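You operate a simulated robot arm through the tools that you are given. There is no shell and no other tool. Be economical: measure what you need, move in short steps, check, and stop when the job is done.

You run a simulated robot arm. Do the job below in one go: nothing can be reset, and whatever is moved stays where it is left.

TASK
Take the four star knobs off the flower press, then its notched board.
Fine: knobs on the bench before the letter rack, board on the free bench beside the press.

The check looks at the end state, three seconds after you hand in, the way a careful person would. Anything else that was tipped, shoved, dropped, spilled or broken makes it a failure.

THE ROBOT
A 6-joint arm with a two-finger parallel gripper, fixed in place. Base frame: the origin is at the foot of the arm, x ahead of it, y to its left, z up. Units: m, degrees, N and s.
Its first joint turns from -166.0 to 166.0 degrees. Payload 3.91 kg.
Tool frame: the origin (TCP) lies between the finger pads and is the grasp point; the fingertips stand 0.03 m ahead of it; z points along the fingers, y is the line along which they close. The gripper opens to 0.11 m. The fingers are 0.02 m wide and 0.01 m thick; the gripper's body (0.048 by 0.112 m) begins 0.055 m behind the TCP.
Orientation is told as [roll, pitch, yaw] about the base's x, y, z axes, in that order, counted from this pose: with the fingers straight down and closing along the base's y, the tool's x points along the base's -x, its y along +y and its z along -z.

THE INTERFACE
- The arm moves only by the tool move_arm. Its argument "plan" is a list of rows, each a list of 3 entries, a list of its own where there are three numbers: the closure, from 0 (fully open) to 1 (shut), then the shift along the tool's x, y, z in m, then the turn, a rotation vector about the tool's x, y, z in degrees. In form: [[gripper, [dx, dy, dz], [rx, ry, rz]], ...]. A call has 1 to 8 rows; each row shifts and turns the commanded pose from where the row before left it, along the tool's axes as they then stand. Rows are played at 5 a second. More than 0.05 m and 8.6 degrees between two rows, or a gripper value outside its range, and nothing of the call is played. A pose out of reach is approached as far as the arm can. The call stops where the force on the tool passes 90 N (or 10 N more than at its start, if that is more) or the arm is blocked; 0.2 s more then pass. Each finger travels about 0.108 m/s and halts on what it meets, pressing with about 38 N; the grip force reading is that of the motor and also rises with nothing between the fingers. The clock runs only during rows and for 0.2 s after the last one: add rows that do not move to give the fingers time. It gives the time, the measured TCP pose, the force on the tool (base axes), the opening and the grip force at its end, in the units of the frame above (readings bear some noise), and new pictures: "pictures" is both (left out), scene, wrist or none.
- Cameras (640 x 400 px; columns grow to the right, rows downward): "scene" is fixed at [0.0498, 0.6516, 1.4629]; the picture's right is [-0.78, -0.63, 0.00], its down [-0.29, 0.36, -0.88] and it looks along [0.56, -0.69, -0.47] (base axes); focal length 348 px, centre (320, 200). "wrist" rides on the gripper at [0.077, 0.007, -0.114] in the tool frame; the picture's right is [-0.09, 1.00, 0.00], its down [-0.80, -0.07, -0.59] and it looks along [-0.59, -0.05, 0.80] (tool axes); focal length 270 px, centre (320, 200). There is no depth. A picture from a camera that has moved, and an enlarged one, comes with that camera's place and axes in the base frame and with its lens.
- raise_lower(by): slides the trunk up (or, below 0, down) by that many m; the arm rides with it, the base frame stays. It gives what a move gives, with no picture.
- enlarge(camera, box): a new picture of the part [left, top, right, bottom] of that camera's present view, enlarged. The clock stands still meanwhile.
- sign_off(): hands the job in; it is judged then, once.

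Work in short steps. Places have to be worked out from the pictures, the camera data and where the tool is seen: move nearer, look again, correct. Check each grasp and each placing, and mend what went wrong. You have 120 turns and 170 pictures in all, those below and enlarged ones among them. Open the gripper and draw the arm clear of the work before you hand the job in, unless the task says otherwise; then end with one line.

The tools are called after "Call:" as a command line: name --argument value ..., lists and objects as JSON in quotes. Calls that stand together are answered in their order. move_arm: Moves the arm, as the interface text tells. Its arguments: {"type":"object","properties":{"plan":{"type":"array"},"pictures":{"type":"string","enum":["both","scene","wrist","none"]}},"required":["plan"]} The other tools are called the same way: raise_lower (by) slides the trunk up or down; enlarge (camera, box) takes an enlarged picture of a part of a camera's view; sign_off () hands the job in.

At the start:

```text
time_s: 0.0
position: [0.4931, -0.0066, 1.133]
orientation: [0.1, 0.0, 0.0]
wrist_force: [0.5, -0.5, 0.2]
grip_width: 0.11
finger_force: 0.1
trunk travel left (down, up): [-0.425, 0.115]
```

scene: 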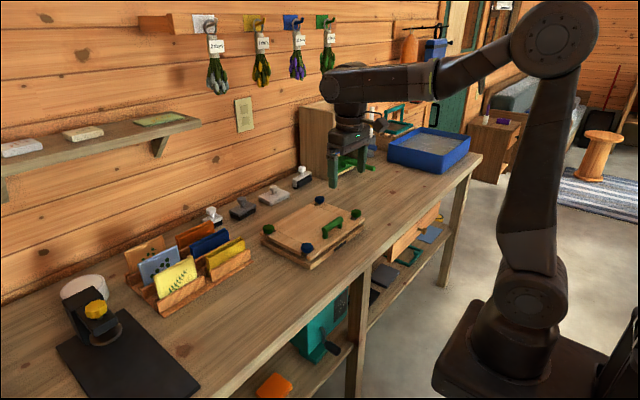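
wrist: 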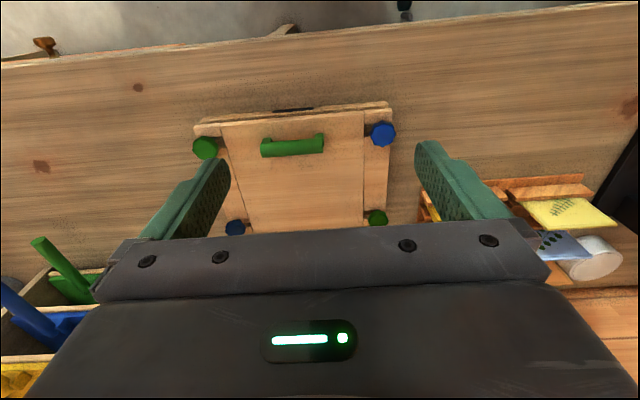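

I'll take closer looks at the press and the rack before moving.

Call:
enlarge --camera "scene" --box '[230, 170, 390, 270]'

Call:
enlarge --camera "scene" --box '[50, 200, 290, 350]'

Call:
enlarge --camera "wrist" --box '[180, 90, 420, 240]'

```text
4.00 times, centred on (310, 220) of scene
camera zoom: at [0.0498, 0.6516, 1.4629], right [-0.78, -0.63, 0.0], down [-0.29, 0.36, -0.88], along [0.56, -0.69, -0.47], focal length 1392 px, centre (360, 120)
```

zoom: 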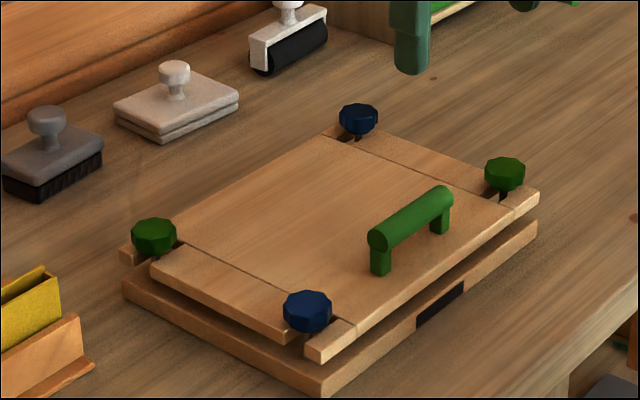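

```text
2.67 times, centred on (170, 275) of scene
camera zoom: at [0.0498, 0.6516, 1.4629], right [-0.78, -0.63, 0.0], down [-0.29, 0.36, -0.88], along [0.56, -0.69, -0.47], focal length 928 px, centre (720, 0)
```

zoom: 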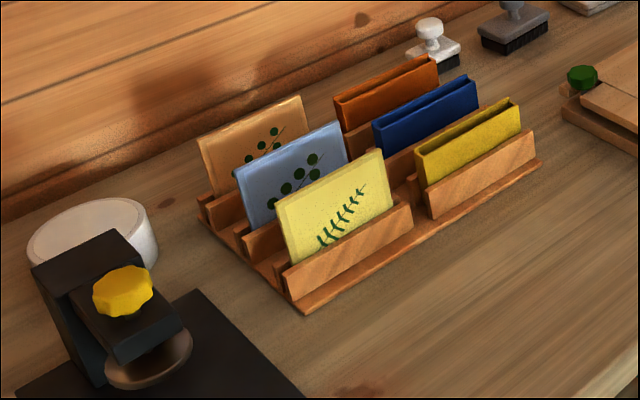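

```text
2.67 times, centred on (300, 165) of wrist
camera zoom: at [0.4173, 0.0, 1.2482], right [0.09, 1.0, 0.0], down [0.8, -0.07, 0.59], along [0.59, -0.05, -0.8], focal length 721 px, centre (373, 293)
```

zoom: 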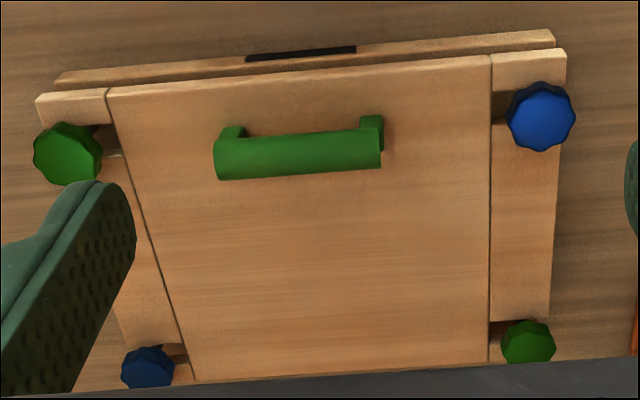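

Triangulating from both views puts the near blue knob at about (0.567, 0.071, z 0.906), lower than I expected. I'll move above it and look closer.

Call:
move_arm --plan '[[0.3, [-0.025, 0.026, 0.033], [0, 0, 0]], [0.3, [-0.025, 0.026, 0.033], [0, 0, 0]], [0.3, [-0.024, 0.026, 0.033], [0, 0, 0]], [0.3, [0, 0, 0], [0, 0, 0]]]' --pictures "both"

```text
time_s: 1.0
position: [0.5676, 0.0722, 1.0349]
orientation: [0.0, 0.0, -0.2]
wrist_force: [-0.2, 0.2, -0.6]
grip_width: 0.0768
finger_force: 0.0
trunk travel left (down, up): [-0.425, 0.115]
camera wrist: at [0.4927, 0.0781, 1.1492], right [0.09, 1.0, 0.0], down [0.8, -0.07, 0.59], along [0.59, -0.05, -0.8], focal length 270 px, centre (320, 200)
```

scene: 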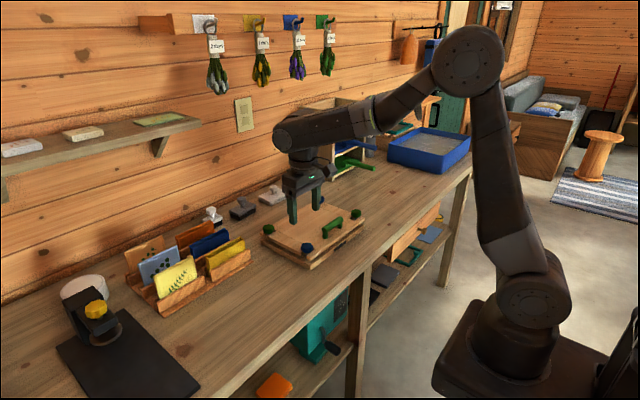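
wrist: 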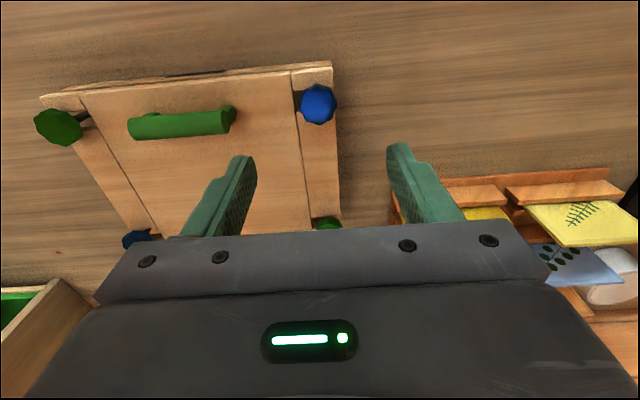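

The two wrist views agree: knob at about (0.565, 0.070, z 0.91). I'll go down to TCP z 0.955 and check the side view.

Call:
move_arm --plan '[[0.3, [0.003, -0.002, 0.04], [0, 0, 0]], [0.3, [0, 0, 0.04], [0, 0, 0]], [0.3, [0, 0, 0], [0, 0, 0]]]' --pictures "wrist"

Call:
enlarge --camera "scene" --box '[246, 180, 374, 260]'

```text
time_s: 1.8
position: [0.5657, 0.0698, 0.9542]
orientation: [0.1, 0.0, 0.0]
wrist_force: [-0.4, 0.0, -0.3]
grip_width: 0.0769
finger_force: 0.2
trunk travel left (down, up): [-0.425, 0.115]
camera wrist: at [0.4896, 0.0763, 1.0686], right [0.09, 1.0, 0.0], down [0.8, -0.07, 0.59], along [0.59, -0.05, -0.8], focal length 270 px, centre (320, 200)
```

wrist: 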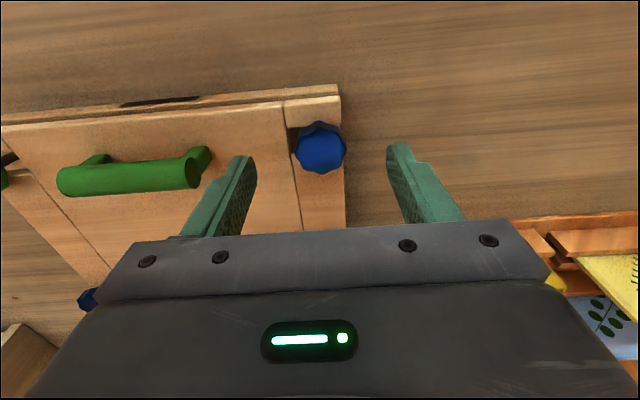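

```text
5.00 times, centred on (310, 220) of scene
camera zoom: at [0.0498, 0.6516, 1.4629], right [-0.78, -0.63, 0.0], down [-0.29, 0.36, -0.88], along [0.56, -0.69, -0.47], focal length 1740 px, centre (370, 100)
```

zoom: 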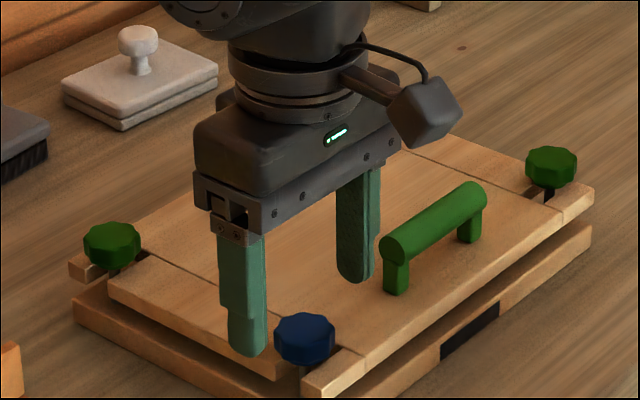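

The knob top is at z 0.910 and it is centred. I'll lower to TCP about 0.928, so the fingers overlap the knob by about 11 mm, then close.

Call:
move_arm --plan '[[0.3, [0, 0, 0.013], [0, 0, 0]], [0.3, [0, 0, 0.012], [0, 0, 0]], [0.3, [0, 0, 0], [0, 0, 0]]]' --pictures "both"

Call:
enlarge --camera "scene" --box '[270, 210, 350, 260]'

```text
time_s: 2.6
position: [0.5647, 0.0694, 0.9286]
orientation: [-0.1, -0.1, 0.0]
wrist_force: [1.0, 0.2, -0.7]
grip_width: 0.0772
finger_force: 0.1
trunk travel left (down, up): [-0.425, 0.115]
camera wrist: at [0.4888, 0.076, 1.0439], right [0.09, 1.0, 0.0], down [0.8, -0.07, 0.59], along [0.59, -0.05, -0.8], focal length 270 px, centre (320, 200)
```

scene: 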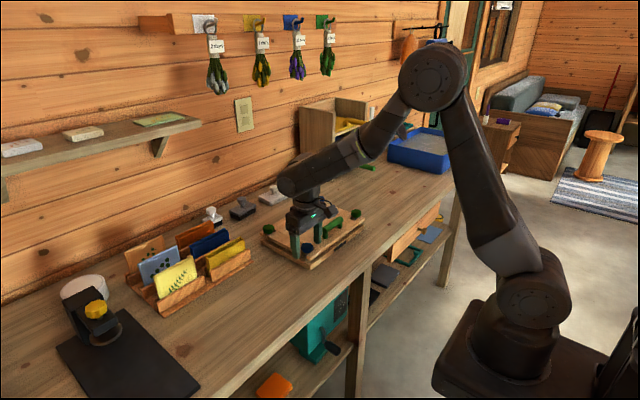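
wrist: 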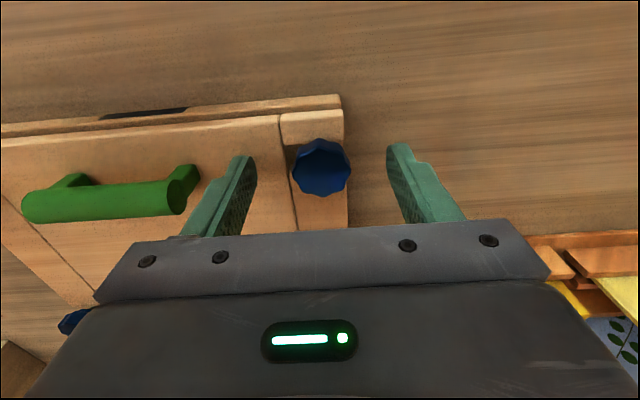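

```text
8.00 times, centred on (310, 235) of scene
camera zoom: at [0.0498, 0.6516, 1.4629], right [-0.78, -0.63, 0.0], down [-0.29, 0.36, -0.88], along [0.56, -0.69, -0.47], focal length 2784 px, centre (400, -80)
```

zoom: 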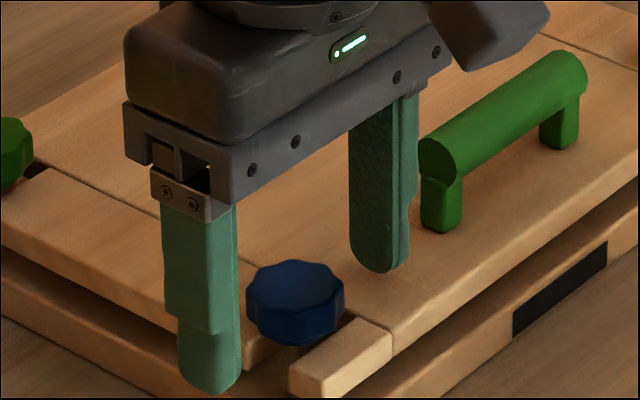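

Fingers straddle the knob, centred. Closing now.

Call:
move_arm --plan '[[0.5, [0, 0, 0], [0, 0, 0]], [0.8, [0, 0, 0], [0, 0, 0]], [0.8, [0, 0, 0], [0, 0, 0]]]' --pictures "wrist"

```text
time_s: 3.4
position: [0.5655, 0.0699, 0.9275]
orientation: [-0.1, 0.0, 0.1]
wrist_force: [-0.4, 4.0, 0.9]
grip_width: 0.03
finger_force: 38.0
trunk travel left (down, up): [-0.425, 0.115]
camera wrist: at [0.4888, 0.0766, 1.044], right [0.09, 1.0, 0.0], down [0.8, -0.07, 0.59], along [0.59, -0.05, -0.8], focal length 270 px, centre (320, 200)
```

wrist: 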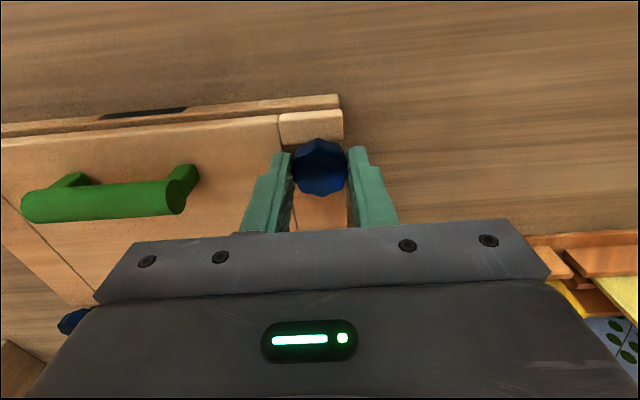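

Gripped at 30 mm. A tiny 2 mm lift will show whether it is loose or threaded.

Call:
move_arm --plan '[[0.8, [0, 0, -0.002], [0, 0, 0]], [0.8, [0, 0, 0], [0, 0, 0]]]' --pictures "none"

```text
time_s: 4.0
position: [0.5655, 0.0696, 0.9309]
orientation: [0.0, 0.1, 0.0]
wrist_force: [-1.1, 3.9, -9.6]
grip_width: 0.0301
finger_force: 37.8
trunk travel left (down, up): [-0.425, 0.115]
```

It resists at about 10 N, so it is probably threaded. I'll return and turn it counter-clockwise seen from above (negative about tool z).

Call:
move_arm --plan '[[0.8, [0, 0, 0.002], [0, 0, 0]], [0.8, [0, 0, 0], [0, 0, -8]], [0.8, [0, 0, 0], [0, 0, -8]], [0.8, [0, 0, 0], [0, 0, -8]], [0.8, [0, 0, 0], [0, 0, -8]], [0.8, [0, 0, 0], [0, 0, -8]], [0.8, [0, 0, 0], [0, 0, 0]]]' --pictures "wrist"

Call:
enlarge --camera "scene" --box '[270, 210, 350, 260]'

```text
time_s: 5.6
position: [0.5645, 0.0715, 0.9297]
orientation: [-0.1, 0.0, 40.1]
wrist_force: [3.2, 4.0, 0.3]
grip_width: 0.0304
finger_force: 38.1
trunk travel left (down, up): [-0.425, 0.115]
camera wrist: at [0.5025, 0.0253, 1.0443], right [-0.57, 0.82, 0.0], down [0.66, 0.46, 0.59], along [0.49, 0.34, -0.8], focal length 270 px, centre (320, 200)
```

wrist: 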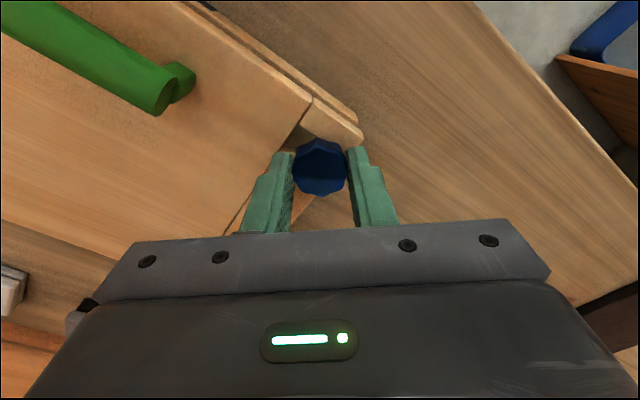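

```text
8.00 times, centred on (310, 235) of scene
camera zoom: at [0.0498, 0.6516, 1.4629], right [-0.78, -0.63, 0.0], down [-0.29, 0.36, -0.88], along [0.56, -0.69, -0.47], focal length 2784 px, centre (400, -80)
```

zoom: 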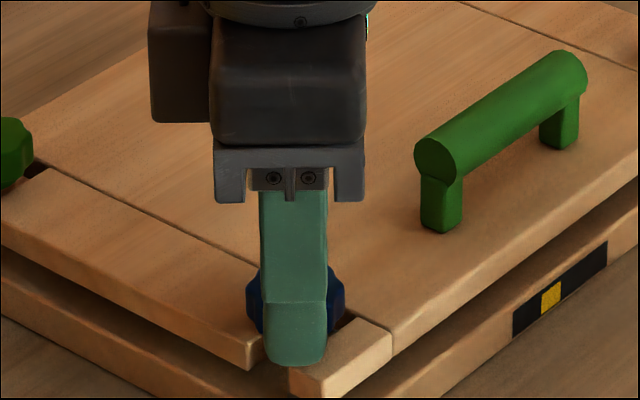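

A yellow mark has appeared in the black slot on the base since I turned the knob. I'll look at it more closely.

Call:
enlarge --camera "scene" --box '[328, 235, 352, 250]'

Call:
enlarge --camera "wrist" --box '[270, 110, 390, 210]'

```text
16.00 times, centred on (340, 242) of scene
camera zoom: at [0.0498, 0.6516, 1.4629], right [-0.78, -0.63, 0.0], down [-0.29, 0.36, -0.88], along [0.56, -0.69, -0.47], focal length 5568 px, centre (0, -480)
```

zoom: 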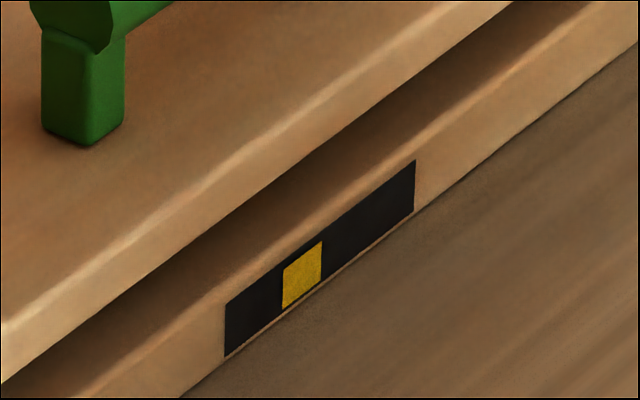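

```text
4.00 times, centred on (330, 160) of wrist
camera zoom: at [0.5025, 0.0253, 1.0443], right [-0.57, 0.82, 0.0], down [0.66, 0.46, 0.59], along [0.49, 0.34, -0.8], focal length 1081 px, centre (280, 360)
```

zoom: 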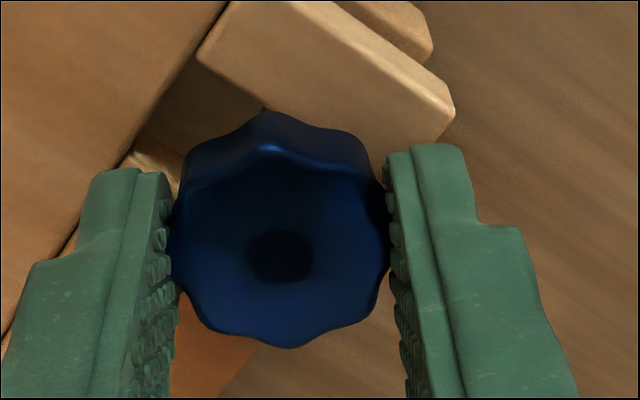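

The yellow marker may show progress or which knob moved. I'll turn another 40° in the same direction and see how the marker and the height change.

Call:
move_arm --plan '[[0.8, [0, 0, 0], [0, 0, -8]], [0.8, [0, 0, 0], [0, 0, -8]], [0.8, [0, 0, 0], [0, 0, -8]], [0.8, [0, 0, 0], [0, 0, -8]], [0.8, [0, 0, 0], [0, 0, -8]], [0.8, [0, 0, 0], [0, 0, 0]]]' --pictures "none"

Call:
enlarge --camera "scene" --box '[286, 210, 366, 260]'

```text
time_s: 7.0
position: [0.5645, 0.0694, 0.9304]
orientation: [-0.1, 0.0, 80.1]
wrist_force: [7.2, 3.6, 5.7]
grip_width: 0.0301
finger_force: 38.3
trunk travel left (down, up): [-0.425, 0.115]
```

```text
8.00 times, centred on (326, 235) of scene
camera zoom: at [0.0498, 0.6516, 1.4629], right [-0.78, -0.63, 0.0], down [-0.29, 0.36, -0.88], along [0.56, -0.69, -0.47], focal length 2784 px, centre (272, -80)
```

zoom: 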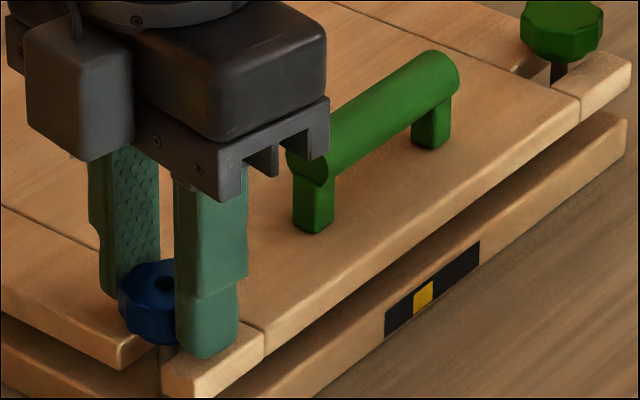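

The force now pushes upward, so counter-clockwise loosens it. I'll keep turning with a slight lift.

Call:
move_arm --plan '[[0.8, [0, 0, -0.0005], [0, 0, -8.5]], [0.8, [0, 0, -0.0003], [0, 0, -8.5]], [0.8, [0, 0, -0.0003], [0, 0, -8.5]], [0.8, [0, 0, -0.0003], [0, 0, -8.5]], [0.8, [0, 0, -0.0003], [0, 0, -8.5]], [0.8, [0, 0, -0.0003], [0, 0, -8.5]], [0.8, [0, 0, 0], [0, 0, 0]]]' --pictures "none"

Call:
enlarge --camera "scene" --box '[286, 210, 366, 260]'

```text
time_s: 8.6
position: [0.5653, 0.0707, 0.9313]
orientation: [0.1, 0.0, 131.2]
wrist_force: [10.3, 2.7, -1.0]
grip_width: 0.03
finger_force: 38.2
trunk travel left (down, up): [-0.425, 0.115]
```

```text
8.00 times, centred on (326, 235) of scene
camera zoom: at [0.0498, 0.6516, 1.4629], right [-0.78, -0.63, 0.0], down [-0.29, 0.36, -0.88], along [0.56, -0.69, -0.47], focal length 2784 px, centre (272, -80)
```

zoom: 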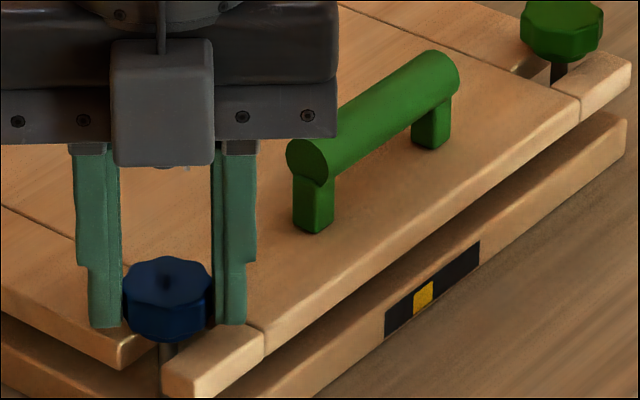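

The knob is rising and the stem shows below it. I'll continue, with a small +x relief for the side force.

Call:
move_arm --plan '[[0.8, [0.001, -0.0011, -0.0002], [0, 0, -8.5]], [0.8, [0, 0, -0.0003], [0, 0, -8.5]], [0.8, [0, 0, -0.0003], [0, 0, -8.5]], [0.8, [0, 0, -0.0003], [0, 0, -8.5]], [0.8, [0, 0, -0.0003], [0, 0, -8.5]], [0.8, [0, 0, -0.0003], [0, 0, -8.5]], [0.8, [0, 0, 0], [0, 0, 0]]]' --pictures "none"

Call:
enlarge --camera "scene" --box '[286, 210, 366, 260]'

```text
time_s: 10.2
position: [0.5651, 0.0695, 0.9335]
orientation: [0.0, -0.1, -177.8]
wrist_force: [-2.4, 6.6, -6.4]
grip_width: 0.0303
finger_force: 38.1
trunk travel left (down, up): [-0.425, 0.115]
```

```text
8.00 times, centred on (326, 235) of scene
camera zoom: at [0.0498, 0.6516, 1.4629], right [-0.78, -0.63, 0.0], down [-0.29, 0.36, -0.88], along [0.56, -0.69, -0.47], focal length 2784 px, centre (272, -80)
```

zoom: 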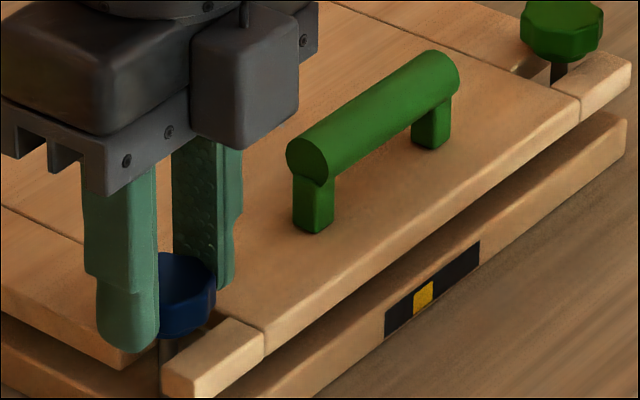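

Now the force pulls slightly down, so I'm lifting a bit too fast. I'll keep turning with less lift.

Call:
move_arm --plan '[[0.8, [0, 0, 0], [0, 0, -8.5]], [0.8, [0, 0, 0], [0, 0, -8.5]], [0.8, [0, 0, 0], [0, 0, -8.5]], [0.8, [0, 0, -0.0002], [0, 0, -8.5]], [0.8, [0, 0, -0.0002], [0, 0, -8.5]], [0.8, [0, 0, -0.0002], [0, 0, -8.5]], [0.8, [0, 0, -0.0002], [0, 0, -8.5]], [0.8, [0, 0, 0], [0, 0, 0]]]' --pictures "none"

Call:
enlarge --camera "scene" --box '[286, 210, 366, 260]'

```text
time_s: 10.8
position: [0.5554, 0.0831, 0.9309]
orientation: [2.5, -0.4, -167.3]
wrist_force: [13.9, -65.3, -1.8]
grip_width: 0.0558
finger_force: 34.2
out of reach, approached as far as the arm can: row 1, 2
trunk travel left (down, up): [-0.425, 0.115]
stopped in row 2: the force on the tool passed its limit (the readings are from after the stop); the commanded pose is now the measured one
```

```text
8.00 times, centred on (326, 235) of scene
camera zoom: at [0.0498, 0.6516, 1.4629], right [-0.78, -0.63, 0.0], down [-0.29, 0.36, -0.88], along [0.56, -0.69, -0.47], focal length 2784 px, centre (272, -80)
```

zoom: 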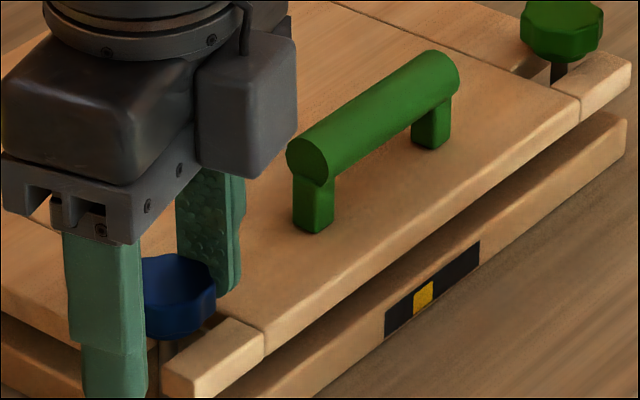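

The wrist joint ran out of travel near 182° and the grip slipped. I'll open, rise a little and check the press.

Call:
move_arm --plan '[[0.3, [0, 0, 0], [0, 0, 0]], [0.3, [0, 0, 0], [0, 0, 0]], [0.3, [0, 0, -0.04], [0, 0, 0]], [0.3, [0, 0, 0], [0, 0, 0]]]' --pictures "both"

Call:
enlarge --camera "scene" --box '[246, 180, 374, 260]'

```text
time_s: 11.8
position: [0.5533, 0.095, 0.9722]
orientation: [2.3, -0.1, -167.1]
wrist_force: [-1.0, -0.5, 0.8]
grip_width: 0.0771
finger_force: 0.1
trunk travel left (down, up): [-0.425, 0.115]
camera wrist: at [0.6304, 0.1093, 1.0872], right [0.14, -0.99, 0.04], down [-0.8, -0.09, 0.59], along [-0.58, -0.11, -0.8], focal length 270 px, centre (320, 200)
```

scene: 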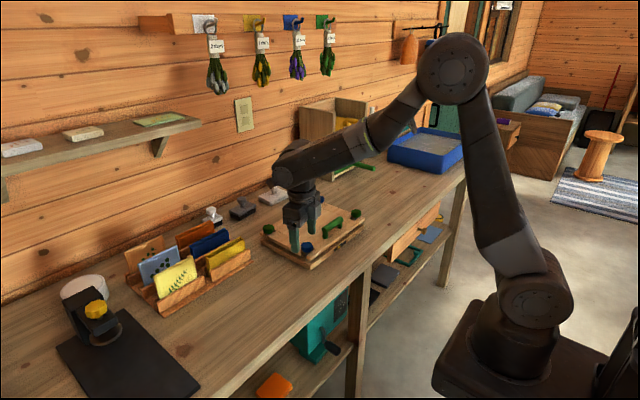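
wrist: 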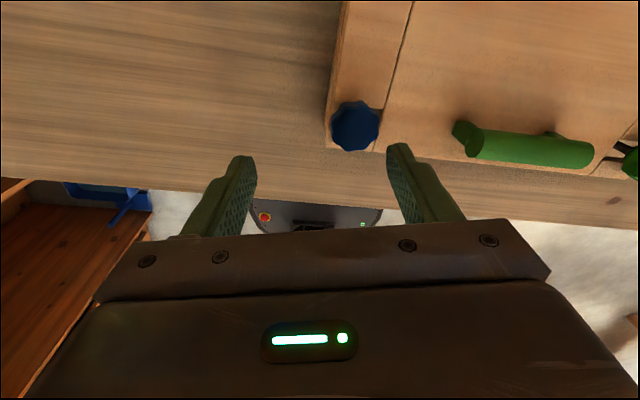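

```text
5.00 times, centred on (310, 220) of scene
camera zoom: at [0.0498, 0.6516, 1.4629], right [-0.78, -0.63, 0.0], down [-0.29, 0.36, -0.88], along [0.56, -0.69, -0.47], focal length 1740 px, centre (370, 100)
```

zoom: 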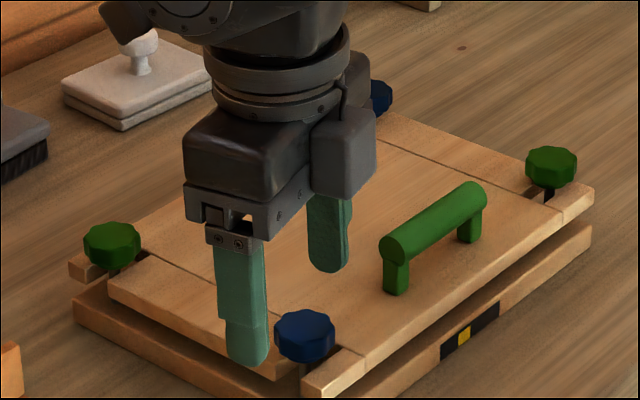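

The press is undisturbed and the knob is still seated on its stem. I'll level the tool, rise and unwind the wrist.

Call:
move_arm --plan '[[0.3, [0, 0, -0.03], [2.3, 0, 0]], [0.3, [0, 0, 0], [0, 0, 8.5]], [0.3, [0, 0, 0], [0, 0, 8.5]], [0.3, [0, 0, 0], [0, 0, 8.5]], [0.3, [0, 0, 0], [0, 0, 8.5]], [0.3, [0, 0, 0], [0, 0, 8.5]], [0.3, [0, 0, 0], [0, 0, 8.5]], [0.3, [0, 0, 0], [0, 0, 8.5]]]' --pictures "none"

Call:
move_arm --plan '[[0.3, [0, 0, 0], [0, 0, 8.5]], [0.3, [0, 0, 0], [0, 0, 8.5]], [0.3, [0, 0, 0], [0, 0, 8.5]], [0.3, [0, 0, 0], [0, 0, 8.5]], [0.3, [0, 0, 0], [0, 0, 8.5]], [0.3, [0, 0, 0], [0, 0, 8.5]], [0.3, [0, 0, 0], [0, 0, 8.5]], [0.3, [0, 0, 0], [0, 0, 8.5]]]' --pictures "none"

Call:
move_arm --plan '[[0.3, [0, 0, 0], [0, 0, 8.5]], [0.3, [0, 0, 0], [0, 0, 8.5]], [0.3, [0, 0, 0], [0, 0, 8.5]], [0.3, [0, 0, 0], [0, 0, 8.5]], [0.3, [0, 0, 0], [0, 0, 8.5]], [0.3, [0, 0, 0], [0, 0, 8.5]], [0.3, [0, 0, 0], [0, 0, 8.5]], [0.3, [0, 0, 0], [0, 0, 8.5]]]' --pictures "none"

```text
time_s: 13.6
position: [0.5507, 0.1056, 1.0002]
orientation: [0.1, -0.2, 133.3]
wrist_force: [0.8, -0.6, -0.8]
grip_width: 0.0769
finger_force: 0.1
out of reach, approached as far as the arm can: row 1
trunk travel left (down, up): [-0.425, 0.115]
```

```text
time_s: 15.4
position: [0.5509, 0.1063, 1.0012]
orientation: [0.1, 0.0, 65.3]
wrist_force: [0.1, -0.7, 0.0]
grip_width: 0.0771
finger_force: 0.2
trunk travel left (down, up): [-0.425, 0.115]
```

```text
time_s: 17.2
position: [0.5494, 0.1077, 1.0009]
orientation: [0.0, 0.3, -2.7]
wrist_force: [0.7, -0.3, -0.1]
grip_width: 0.0768
finger_force: 0.1
trunk travel left (down, up): [-0.425, 0.115]
```

Continuing to unwind into the negative range, to have nearly a full turn available.

Call:
move_arm --plan '[[0.3, [0, 0, 0], [0, 0, 8.5]], [0.3, [0, 0, 0], [0, 0, 8.5]], [0.3, [0, 0, 0], [0, 0, 8.5]], [0.3, [0, 0, 0], [0, 0, 8.5]], [0.3, [0, 0, 0], [0, 0, 8.5]], [0.3, [0, 0, 0], [0, 0, 8.5]], [0.3, [0, 0, 0], [0, 0, 8.5]], [0.3, [0, 0, 0], [0, 0, 8.5]]]' --pictures "none"

Call:
move_arm --plan '[[0.3, [0, 0, 0], [0, 0, 8.5]], [0.3, [0, 0, 0], [0, 0, 8.5]], [0.3, [0, 0, 0], [0, 0, 8.5]], [0.3, [0, 0, 0], [0, 0, 8.5]], [0.3, [0, 0, 0], [0, 0, 8.5]], [0.3, [0, 0, 0], [0, 0, 8.5]], [0.3, [0, 0, 0], [0, 0, 8.5]], [0.3, [0, 0, 0], [0, 0, 8.5]]]' --pictures "none"

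Call:
move_arm --plan '[[0.3, [0, 0, 0], [0, 0, 8.5]], [0.3, [0, 0, 0], [0, 0, 8.5]], [0.3, [0, 0, 0], [0, 0, 8.5]], [0.3, [0, 0, 0], [0, 0, 0]]]' --pictures "none"

```text
time_s: 19.0
position: [0.5491, 0.1076, 1.0006]
orientation: [-0.1, 0.1, -70.7]
wrist_force: [-0.3, -0.1, -0.1]
grip_width: 0.077
finger_force: 0.1
trunk travel left (down, up): [-0.425, 0.115]
```

```text
time_s: 20.8
position: [0.5489, 0.1064, 1.001]
orientation: [-0.1, 0.0, -138.8]
wrist_force: [0.3, 0.1, 1.0]
grip_width: 0.0769
finger_force: 0.1
trunk travel left (down, up): [-0.425, 0.115]
```

```text
time_s: 21.8
position: [0.5631, 0.0577, 0.9995]
orientation: [-1.4, 0.0, -159.8]
wrist_force: [0.4, 0.4, 0.3]
grip_width: 0.0772
finger_force: 0.0
out of reach, approached as far as the arm can: row 2, 3
trunk travel left (down, up): [-0.425, 0.115]
```

The lower limit is near −155°. I'll back off to about −145°, level, and measure.

Call:
move_arm --plan '[[0.3, [0, 0, 0], [0, 0, -8.5]], [0.3, [0, 0, 0], [0, 0, -8]], [0.3, [0, 0, 0], [0, 0, 0]]]' --pictures "wrist"

```text
time_s: 22.6
position: [0.5634, 0.0571, 0.9996]
orientation: [-1.4, 0.4, -143.1]
wrist_force: [-0.4, 0.5, 0.4]
grip_width: 0.0769
finger_force: 0.1
trunk travel left (down, up): [-0.425, 0.115]
camera wrist: at [0.6301, 0.0953, 1.114], right [0.53, -0.85, -0.02], down [-0.68, -0.44, 0.59], along [-0.51, -0.3, -0.81], focal length 270 px, centre (320, 200)
```

wrist: 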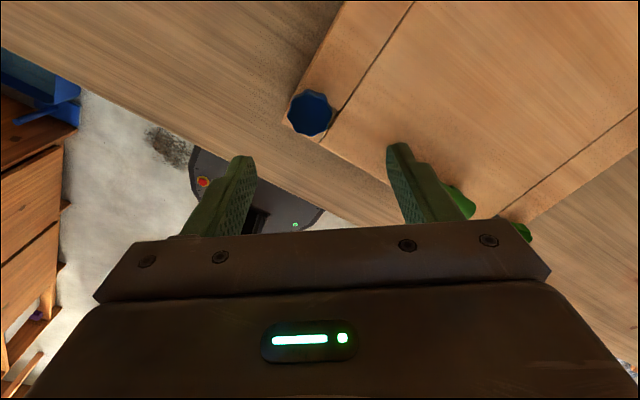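

The knob stays at (0.565, 0.070). I'll centre over it, level, and descend to TCP 0.932.

Call:
move_arm --plan '[[0.3, [0.009, -0.0093, 0.02], [-1.4, -0.4, 0]], [0.3, [0, 0, 0.02], [0, 0, 0]], [0.3, [0, 0, 0], [0, 0, 0]]]' --pictures "wrist"

```text
time_s: 23.4
position: [0.5643, 0.0706, 0.958]
orientation: [0.0, 0.1, -143.1]
wrist_force: [-0.4, 0.3, -0.8]
grip_width: 0.0769
finger_force: 0.1
trunk travel left (down, up): [-0.425, 0.115]
camera wrist: at [0.6312, 0.1108, 1.0738], right [0.53, -0.85, 0.0], down [-0.68, -0.42, 0.59], along [-0.5, -0.31, -0.8], focal length 270 px, centre (320, 200)
```

wrist: 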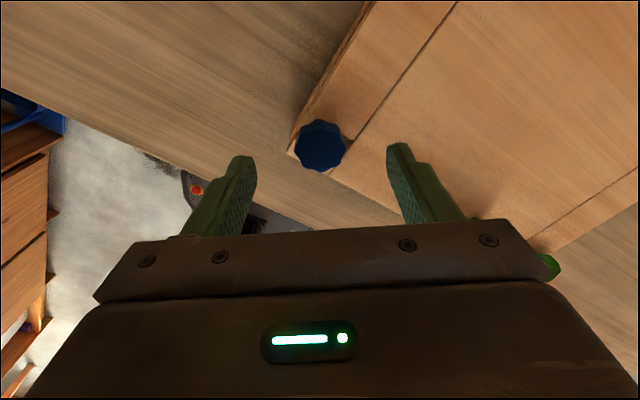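

Centred. Descend and grip, then turn.

Call:
move_arm --plan '[[0.3, [0, 0, 0.0265], [0, 0, 0]], [0.5, [0, 0, 0], [0, 0, 0]], [0.8, [0, 0, 0], [0, 0, 0]], [0.8, [0, 0, 0], [0, 0, 0]]]' --pictures "none"

Call:
move_arm --plan '[[0.8, [0, 0, -0.0002], [0, 0, -8.5]], [0.8, [0, 0, -0.0002], [0, 0, -8.5]], [0.8, [0, 0, -0.0002], [0, 0, -8.5]], [0.8, [0, 0, -0.0002], [0, 0, -8.5]], [0.8, [0, 0, -0.0002], [0, 0, -8.5]], [0.8, [0, 0, -0.0002], [0, 0, -8.5]], [0.8, [0, 0, -0.0002], [0, 0, -8.5]], [0.8, [0, 0, -0.0002], [0, 0, -8.5]]]' --pictures "none"

```text
time_s: 24.4
position: [0.5644, 0.0691, 0.9321]
orientation: [0.1, 0.1, -143.2]
wrist_force: [-0.7, -1.9, 0.1]
grip_width: 0.0301
finger_force: 37.8
trunk travel left (down, up): [-0.425, 0.115]
```

```text
time_s: 26.2
position: [0.5644, 0.0697, 0.9338]
orientation: [0.1, -0.1, -75.1]
wrist_force: [7.5, -7.6, -1.7]
grip_width: 0.0301
finger_force: 37.2
trunk travel left (down, up): [-0.425, 0.115]
```

The force is balanced at 0.2 mm per row. Continuing.

Call:
move_arm --plan '[[0.8, [0, 0, -0.0002], [0, 0, -8.5]], [0.8, [0, 0, -0.0002], [0, 0, -8.5]], [0.8, [0, 0, -0.0002], [0, 0, -8.5]], [0.8, [0, 0, -0.0002], [0, 0, -8.5]], [0.8, [0, 0, -0.0002], [0, 0, -8.5]], [0.8, [0, 0, -0.0002], [0, 0, -8.5]], [0.8, [0, 0, -0.0002], [0, 0, -8.5]], [0.8, [0, 0, -0.0002], [0, 0, -8.5]]]' --pictures "none"

Call:
enlarge --camera "scene" --box '[286, 210, 366, 260]'

```text
time_s: 28.0
position: [0.566, 0.069, 0.9342]
orientation: [-0.1, 0.0, -7.0]
wrist_force: [15.5, -4.9, -3.9]
grip_width: 0.03
finger_force: 38.0
trunk travel left (down, up): [-0.425, 0.115]
```

```text
8.00 times, centred on (326, 235) of scene
camera zoom: at [0.0498, 0.6516, 1.4629], right [-0.78, -0.63, 0.0], down [-0.29, 0.36, -0.88], along [0.56, -0.69, -0.47], focal length 2784 px, centre (272, -80)
```

zoom: 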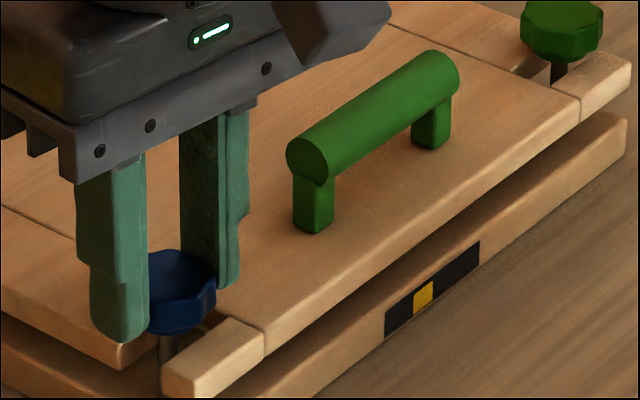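

A side force of 15 N along +x is building, so I'll relieve it by 2 mm and keep turning.

Call:
move_arm --plan '[[0.8, [-0.002, -0.0005, 0], [0, 0, -8.5]], [0.8, [0, 0, -0.0002], [0, 0, -8.5]], [0.8, [0, 0, -0.0002], [0, 0, -8.5]], [0.8, [0, 0, -0.0002], [0, 0, -8.5]], [0.8, [0, 0, -0.0001], [0, 0, -8.5]], [0.8, [0, 0, -0.0002], [0, 0, -8.5]], [0.8, [0, 0, -0.0002], [0, 0, -8.5]], [0.8, [0, 0, -0.0001], [0, 0, -8.5]]]' --pictures "none"

Call:
enlarge --camera "scene" --box '[286, 210, 366, 260]'

```text
time_s: 29.8
position: [0.5662, 0.0685, 0.9384]
orientation: [-0.1, 0.1, 61.0]
wrist_force: [-1.0, 1.3, 0.1]
grip_width: 0.0303
finger_force: 38.8
trunk travel left (down, up): [-0.425, 0.115]
```

```text
8.00 times, centred on (326, 235) of scene
camera zoom: at [0.0498, 0.6516, 1.4629], right [-0.78, -0.63, 0.0], down [-0.29, 0.36, -0.88], along [0.56, -0.69, -0.47], focal length 2784 px, centre (272, -80)
```

zoom: 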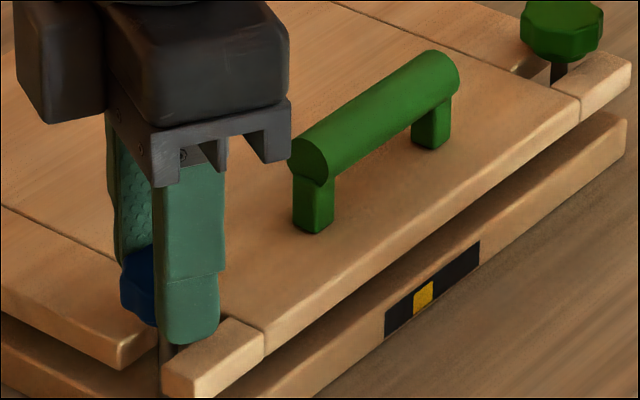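

All forces dropped to zero, so it may be free. A 4 mm lift will test that.

Call:
move_arm --plan '[[0.8, [0, 0, -0.002], [0, 0, 0]], [0.8, [0, 0, -0.002], [0, 0, 0]], [0.8, [0, 0, 0], [0, 0, 0]]]' --pictures "none"

Call:
enlarge --camera "scene" --box '[286, 210, 366, 260]'

```text
time_s: 30.6
position: [0.5666, 0.0709, 0.9409]
orientation: [-0.1, 0.1, 60.8]
wrist_force: [-1.5, 2.1, -1.4]
grip_width: 0.0298
finger_force: 37.5
trunk travel left (down, up): [-0.425, 0.115]
```

```text
8.00 times, centred on (326, 235) of scene
camera zoom: at [0.0498, 0.6516, 1.4629], right [-0.78, -0.63, 0.0], down [-0.29, 0.36, -0.88], along [0.56, -0.69, -0.47], focal length 2784 px, centre (272, -80)
```

zoom: 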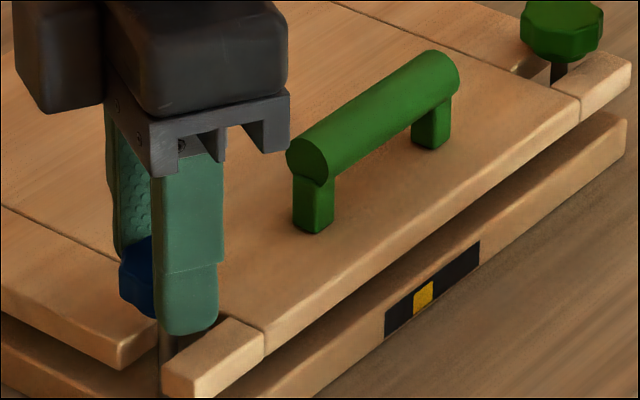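

The knob is free (the force shows only its weight). I'll lift it and square the wrist back to yaw 0.

Call:
move_arm --plan '[[0.8, [0, 0, -0.045], [0, 0, 0]], [0.8, [0, 0, -0.02], [0, 0, 8.6]], [0.8, [0, 0, 0], [0, 0, 8.6]], [0.8, [0, 0, 0], [0, 0, 8.6]], [0.8, [0, 0, 0], [0, 0, 8.6]], [0.8, [0, 0, 0], [0, 0, 8.6]], [0.8, [0, 0, 0], [0, 0, 8.6]], [0.8, [0, 0, 0], [0, 0, 8.6]]]' --pictures "both"

Call:
enlarge --camera "scene" --box '[246, 180, 374, 260]'

```text
time_s: 32.4
position: [0.5668, 0.0691, 1.0065]
orientation: [-0.1, -0.1, 0.4]
wrist_force: [-0.3, 0.4, -0.2]
grip_width: 0.0304
finger_force: 37.8
trunk travel left (down, up): [-0.425, 0.115]
camera wrist: at [0.4898, 0.076, 1.1207], right [0.08, 1.0, 0.0], down [0.8, -0.06, 0.6], along [0.59, -0.05, -0.8], focal length 270 px, centre (320, 200)
```

scene: 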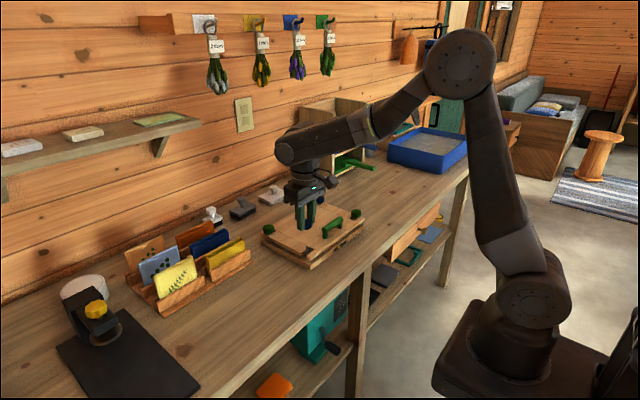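
wrist: 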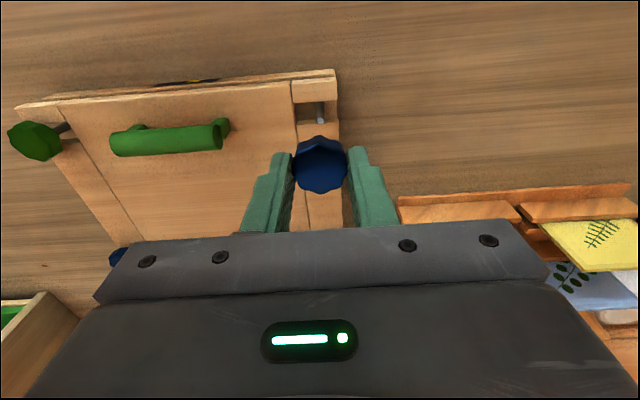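

```text
5.00 times, centred on (310, 220) of scene
camera zoom: at [0.0498, 0.6516, 1.4629], right [-0.78, -0.63, 0.0], down [-0.29, 0.36, -0.88], along [0.56, -0.69, -0.47], focal length 1740 px, centre (370, 100)
```

zoom: 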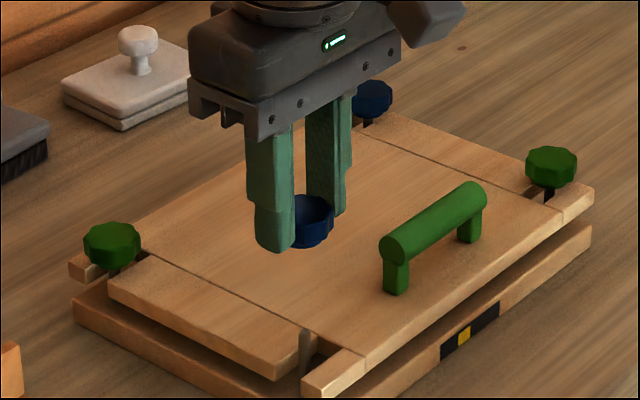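

The knob is in hand. I'll carry it in front of the rack, toward (0.59, 0.38).

Call:
move_arm --plan '[[0.8, [-0.0033, 0.0444, 0], [0, 0, 0]], [0.8, [-0.0033, 0.0444, 0], [0, 0, 0]], [0.8, [-0.0033, 0.0444, 0], [0, 0, 0]], [0.8, [-0.0033, 0.0444, 0], [0, 0, 0]], [0.8, [-0.0033, 0.0444, 0.01], [0, 0, 0]], [0.8, [-0.0033, 0.0444, 0.015], [0, 0, 0]], [0.8, [-0.0033, 0.0444, 0.015], [0, 0, 0]], [0.8, [0, 0, 0.02], [0, 0, 0]]]' --pictures "both"

```text
time_s: 34.2
position: [0.5853, 0.3828, 0.9449]
orientation: [-0.1, 0.0, 0.5]
wrist_force: [0.0, -0.3, 0.2]
grip_width: 0.0304
finger_force: 37.7
trunk travel left (down, up): [-0.425, 0.115]
camera wrist: at [0.5098, 0.3878, 1.0602], right [0.08, 1.0, 0.0], down [0.8, -0.06, 0.6], along [0.59, -0.05, -0.8], focal length 270 px, centre (320, 200)
```

scene: 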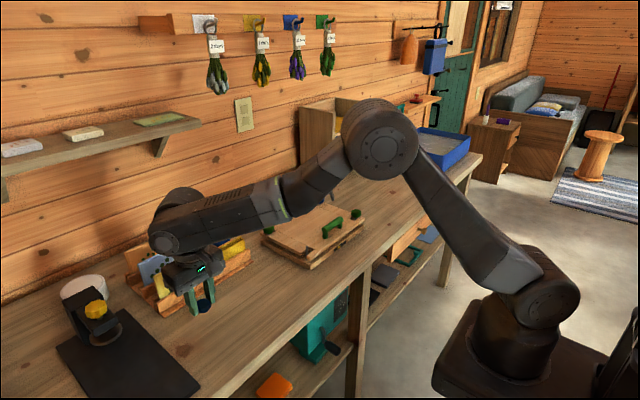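
wrist: 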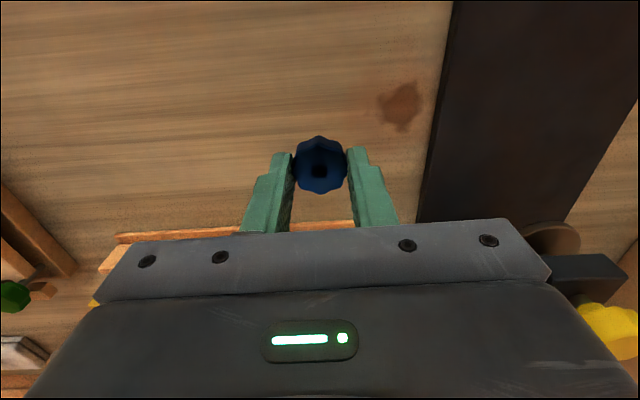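

I'll lower gradually and watch the force for contact.

Call:
move_arm --plan '[[0.8, [0, 0, 0.01], [0, 0, 0]], [0.8, [0, 0, 0.01], [0, 0, 0]], [0.8, [0, 0, 0.006], [0, 0, 0]], [0.8, [0, 0, 0], [0, 0, 0]]]' --pictures "none"

Call:
enlarge --camera "scene" --box '[150, 250, 246, 310]'

```text
time_s: 35.2
position: [0.5856, 0.3798, 0.9188]
orientation: [-0.2, -0.2, 0.7]
wrist_force: [0.4, 0.5, 0.0]
grip_width: 0.0303
finger_force: 38.0
trunk travel left (down, up): [-0.425, 0.115]
```

```text
6.67 times, centred on (198, 280) of scene
camera zoom: at [0.0498, 0.6516, 1.4629], right [-0.78, -0.63, 0.0], down [-0.29, 0.36, -0.88], along [0.56, -0.69, -0.47], focal length 2320 px, centre (1133, -333)
```

zoom: 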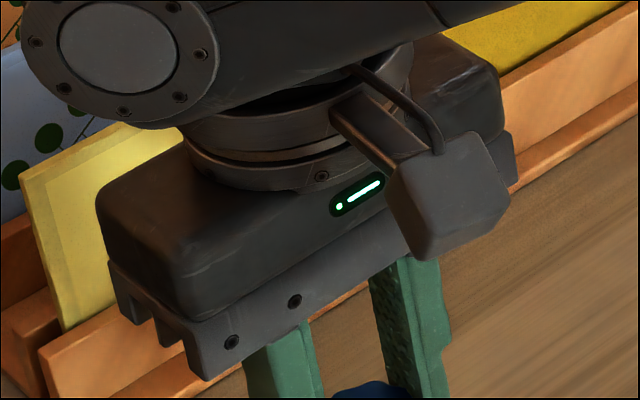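

No contact yet, so the bench is indeed lower. Continuing down.

Call:
move_arm --plan '[[0.8, [0, 0, 0.008], [0, 0, 0]], [0.8, [0, 0, 0.006], [0, 0, 0]], [0.8, [0, 0, 0.004], [0, 0, 0]], [0.8, [0, 0, 0], [0, 0, 0]]]' --pictures "none"

Call:
enlarge --camera "scene" --box '[150, 270, 246, 330]'

```text
time_s: 36.2
position: [0.5859, 0.3818, 0.9018]
orientation: [-0.2, -0.1, 0.6]
wrist_force: [0.6, -0.6, -0.8]
grip_width: 0.0301
finger_force: 38.5
trunk travel left (down, up): [-0.425, 0.115]
```

```text
6.67 times, centred on (198, 300) of scene
camera zoom: at [0.0498, 0.6516, 1.4629], right [-0.78, -0.63, 0.0], down [-0.29, 0.36, -0.88], along [0.56, -0.69, -0.47], focal length 2320 px, centre (1133, -467)
```

zoom: 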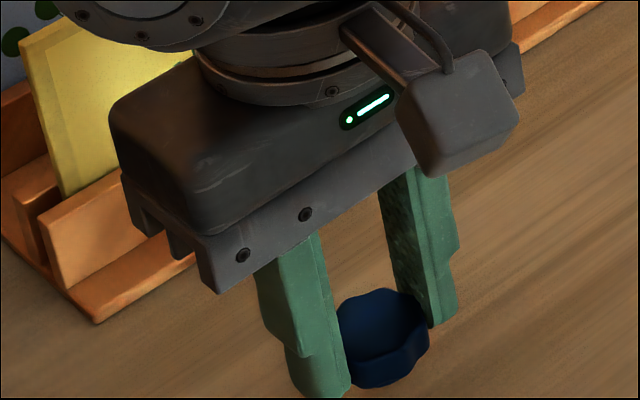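

Still no contact. I'll continue in 3–4 mm steps.

Call:
move_arm --plan '[[0.8, [0, 0, 0.004], [0, 0, 0]], [0.8, [0, 0, 0.003], [0, 0, 0]], [0.8, [0, 0, 0], [0, 0, 0]]]' --pictures "none"

Call:
enlarge --camera "scene" --box '[160, 280, 240, 330]'

```text
time_s: 37.0
position: [0.5866, 0.381, 0.8934]
orientation: [0.0, -0.1, 0.7]
wrist_force: [-0.1, -0.5, -0.6]
grip_width: 0.0299
finger_force: 38.1
trunk travel left (down, up): [-0.425, 0.115]
```

```text
8.00 times, centred on (200, 305) of scene
camera zoom: at [0.0498, 0.6516, 1.4629], right [-0.78, -0.63, 0.0], down [-0.29, 0.36, -0.88], along [0.56, -0.69, -0.47], focal length 2784 px, centre (1280, -640)
```

zoom: 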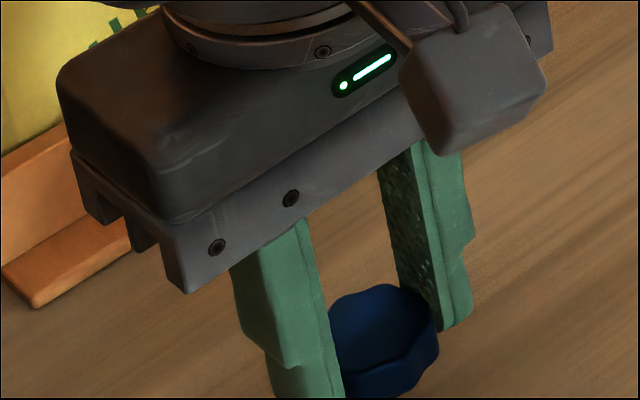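

Call:
move_arm --plan '[[0.8, [0, 0, 0.003], [0, 0, 0]], [0.8, [0, 0, 0.002], [0, 0, 0]], [0.8, [0, 0, 0], [0, 0, 0]]]' --pictures "none"

```text
time_s: 37.8
position: [0.5872, 0.3806, 0.8893]
orientation: [-0.1, -0.2, 0.6]
wrist_force: [-0.3, 0.4, -0.7]
grip_width: 0.0301
finger_force: 38.1
trunk travel left (down, up): [-0.425, 0.115]
```

No contact at TCP 0.889 either. I'll keep lowering in small steps.

Call:
move_arm --plan '[[0.8, [0, 0, 0.002], [0, 0, 0]], [0.8, [0, 0, 0.002], [0, 0, 0]], [0.8, [0, 0, 0], [0, 0, 0]]]' --pictures "none"

Call:
enlarge --camera "scene" --box '[160, 285, 240, 335]'

```text
time_s: 38.6
position: [0.5858, 0.3813, 0.8855]
orientation: [-0.2, 0.0, 0.6]
wrist_force: [-0.4, -0.4, -0.5]
grip_width: 0.0301
finger_force: 38.0
trunk travel left (down, up): [-0.425, 0.115]
```

```text
8.00 times, centred on (200, 310) of scene
camera zoom: at [0.0498, 0.6516, 1.4629], right [-0.78, -0.63, 0.0], down [-0.29, 0.36, -0.88], along [0.56, -0.69, -0.47], focal length 2784 px, centre (1280, -680)
```

zoom: 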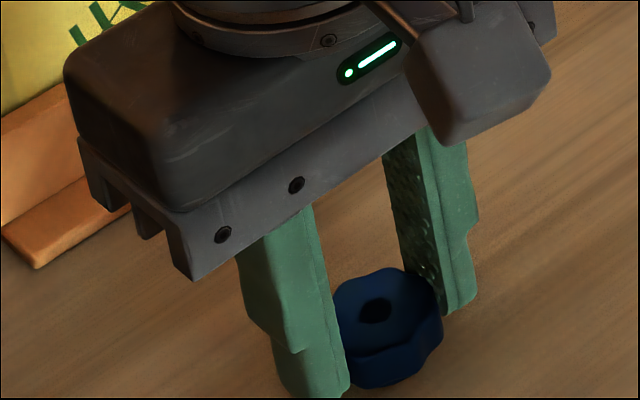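

Call:
move_arm --plan '[[0.8, [0, 0, 0.002], [0, 0, 0]], [0.8, [0, 0, 0.002], [0, 0, 0]], [0.8, [0, 0, 0], [0, 0, 0]]]' --pictures "none"

```text
time_s: 39.4
position: [0.5848, 0.3808, 0.8839]
orientation: [0.0, -0.3, 0.6]
wrist_force: [1.9, 2.8, 15.6]
grip_width: 0.0302
finger_force: 38.1
trunk travel left (down, up): [-0.425, 0.115]
```

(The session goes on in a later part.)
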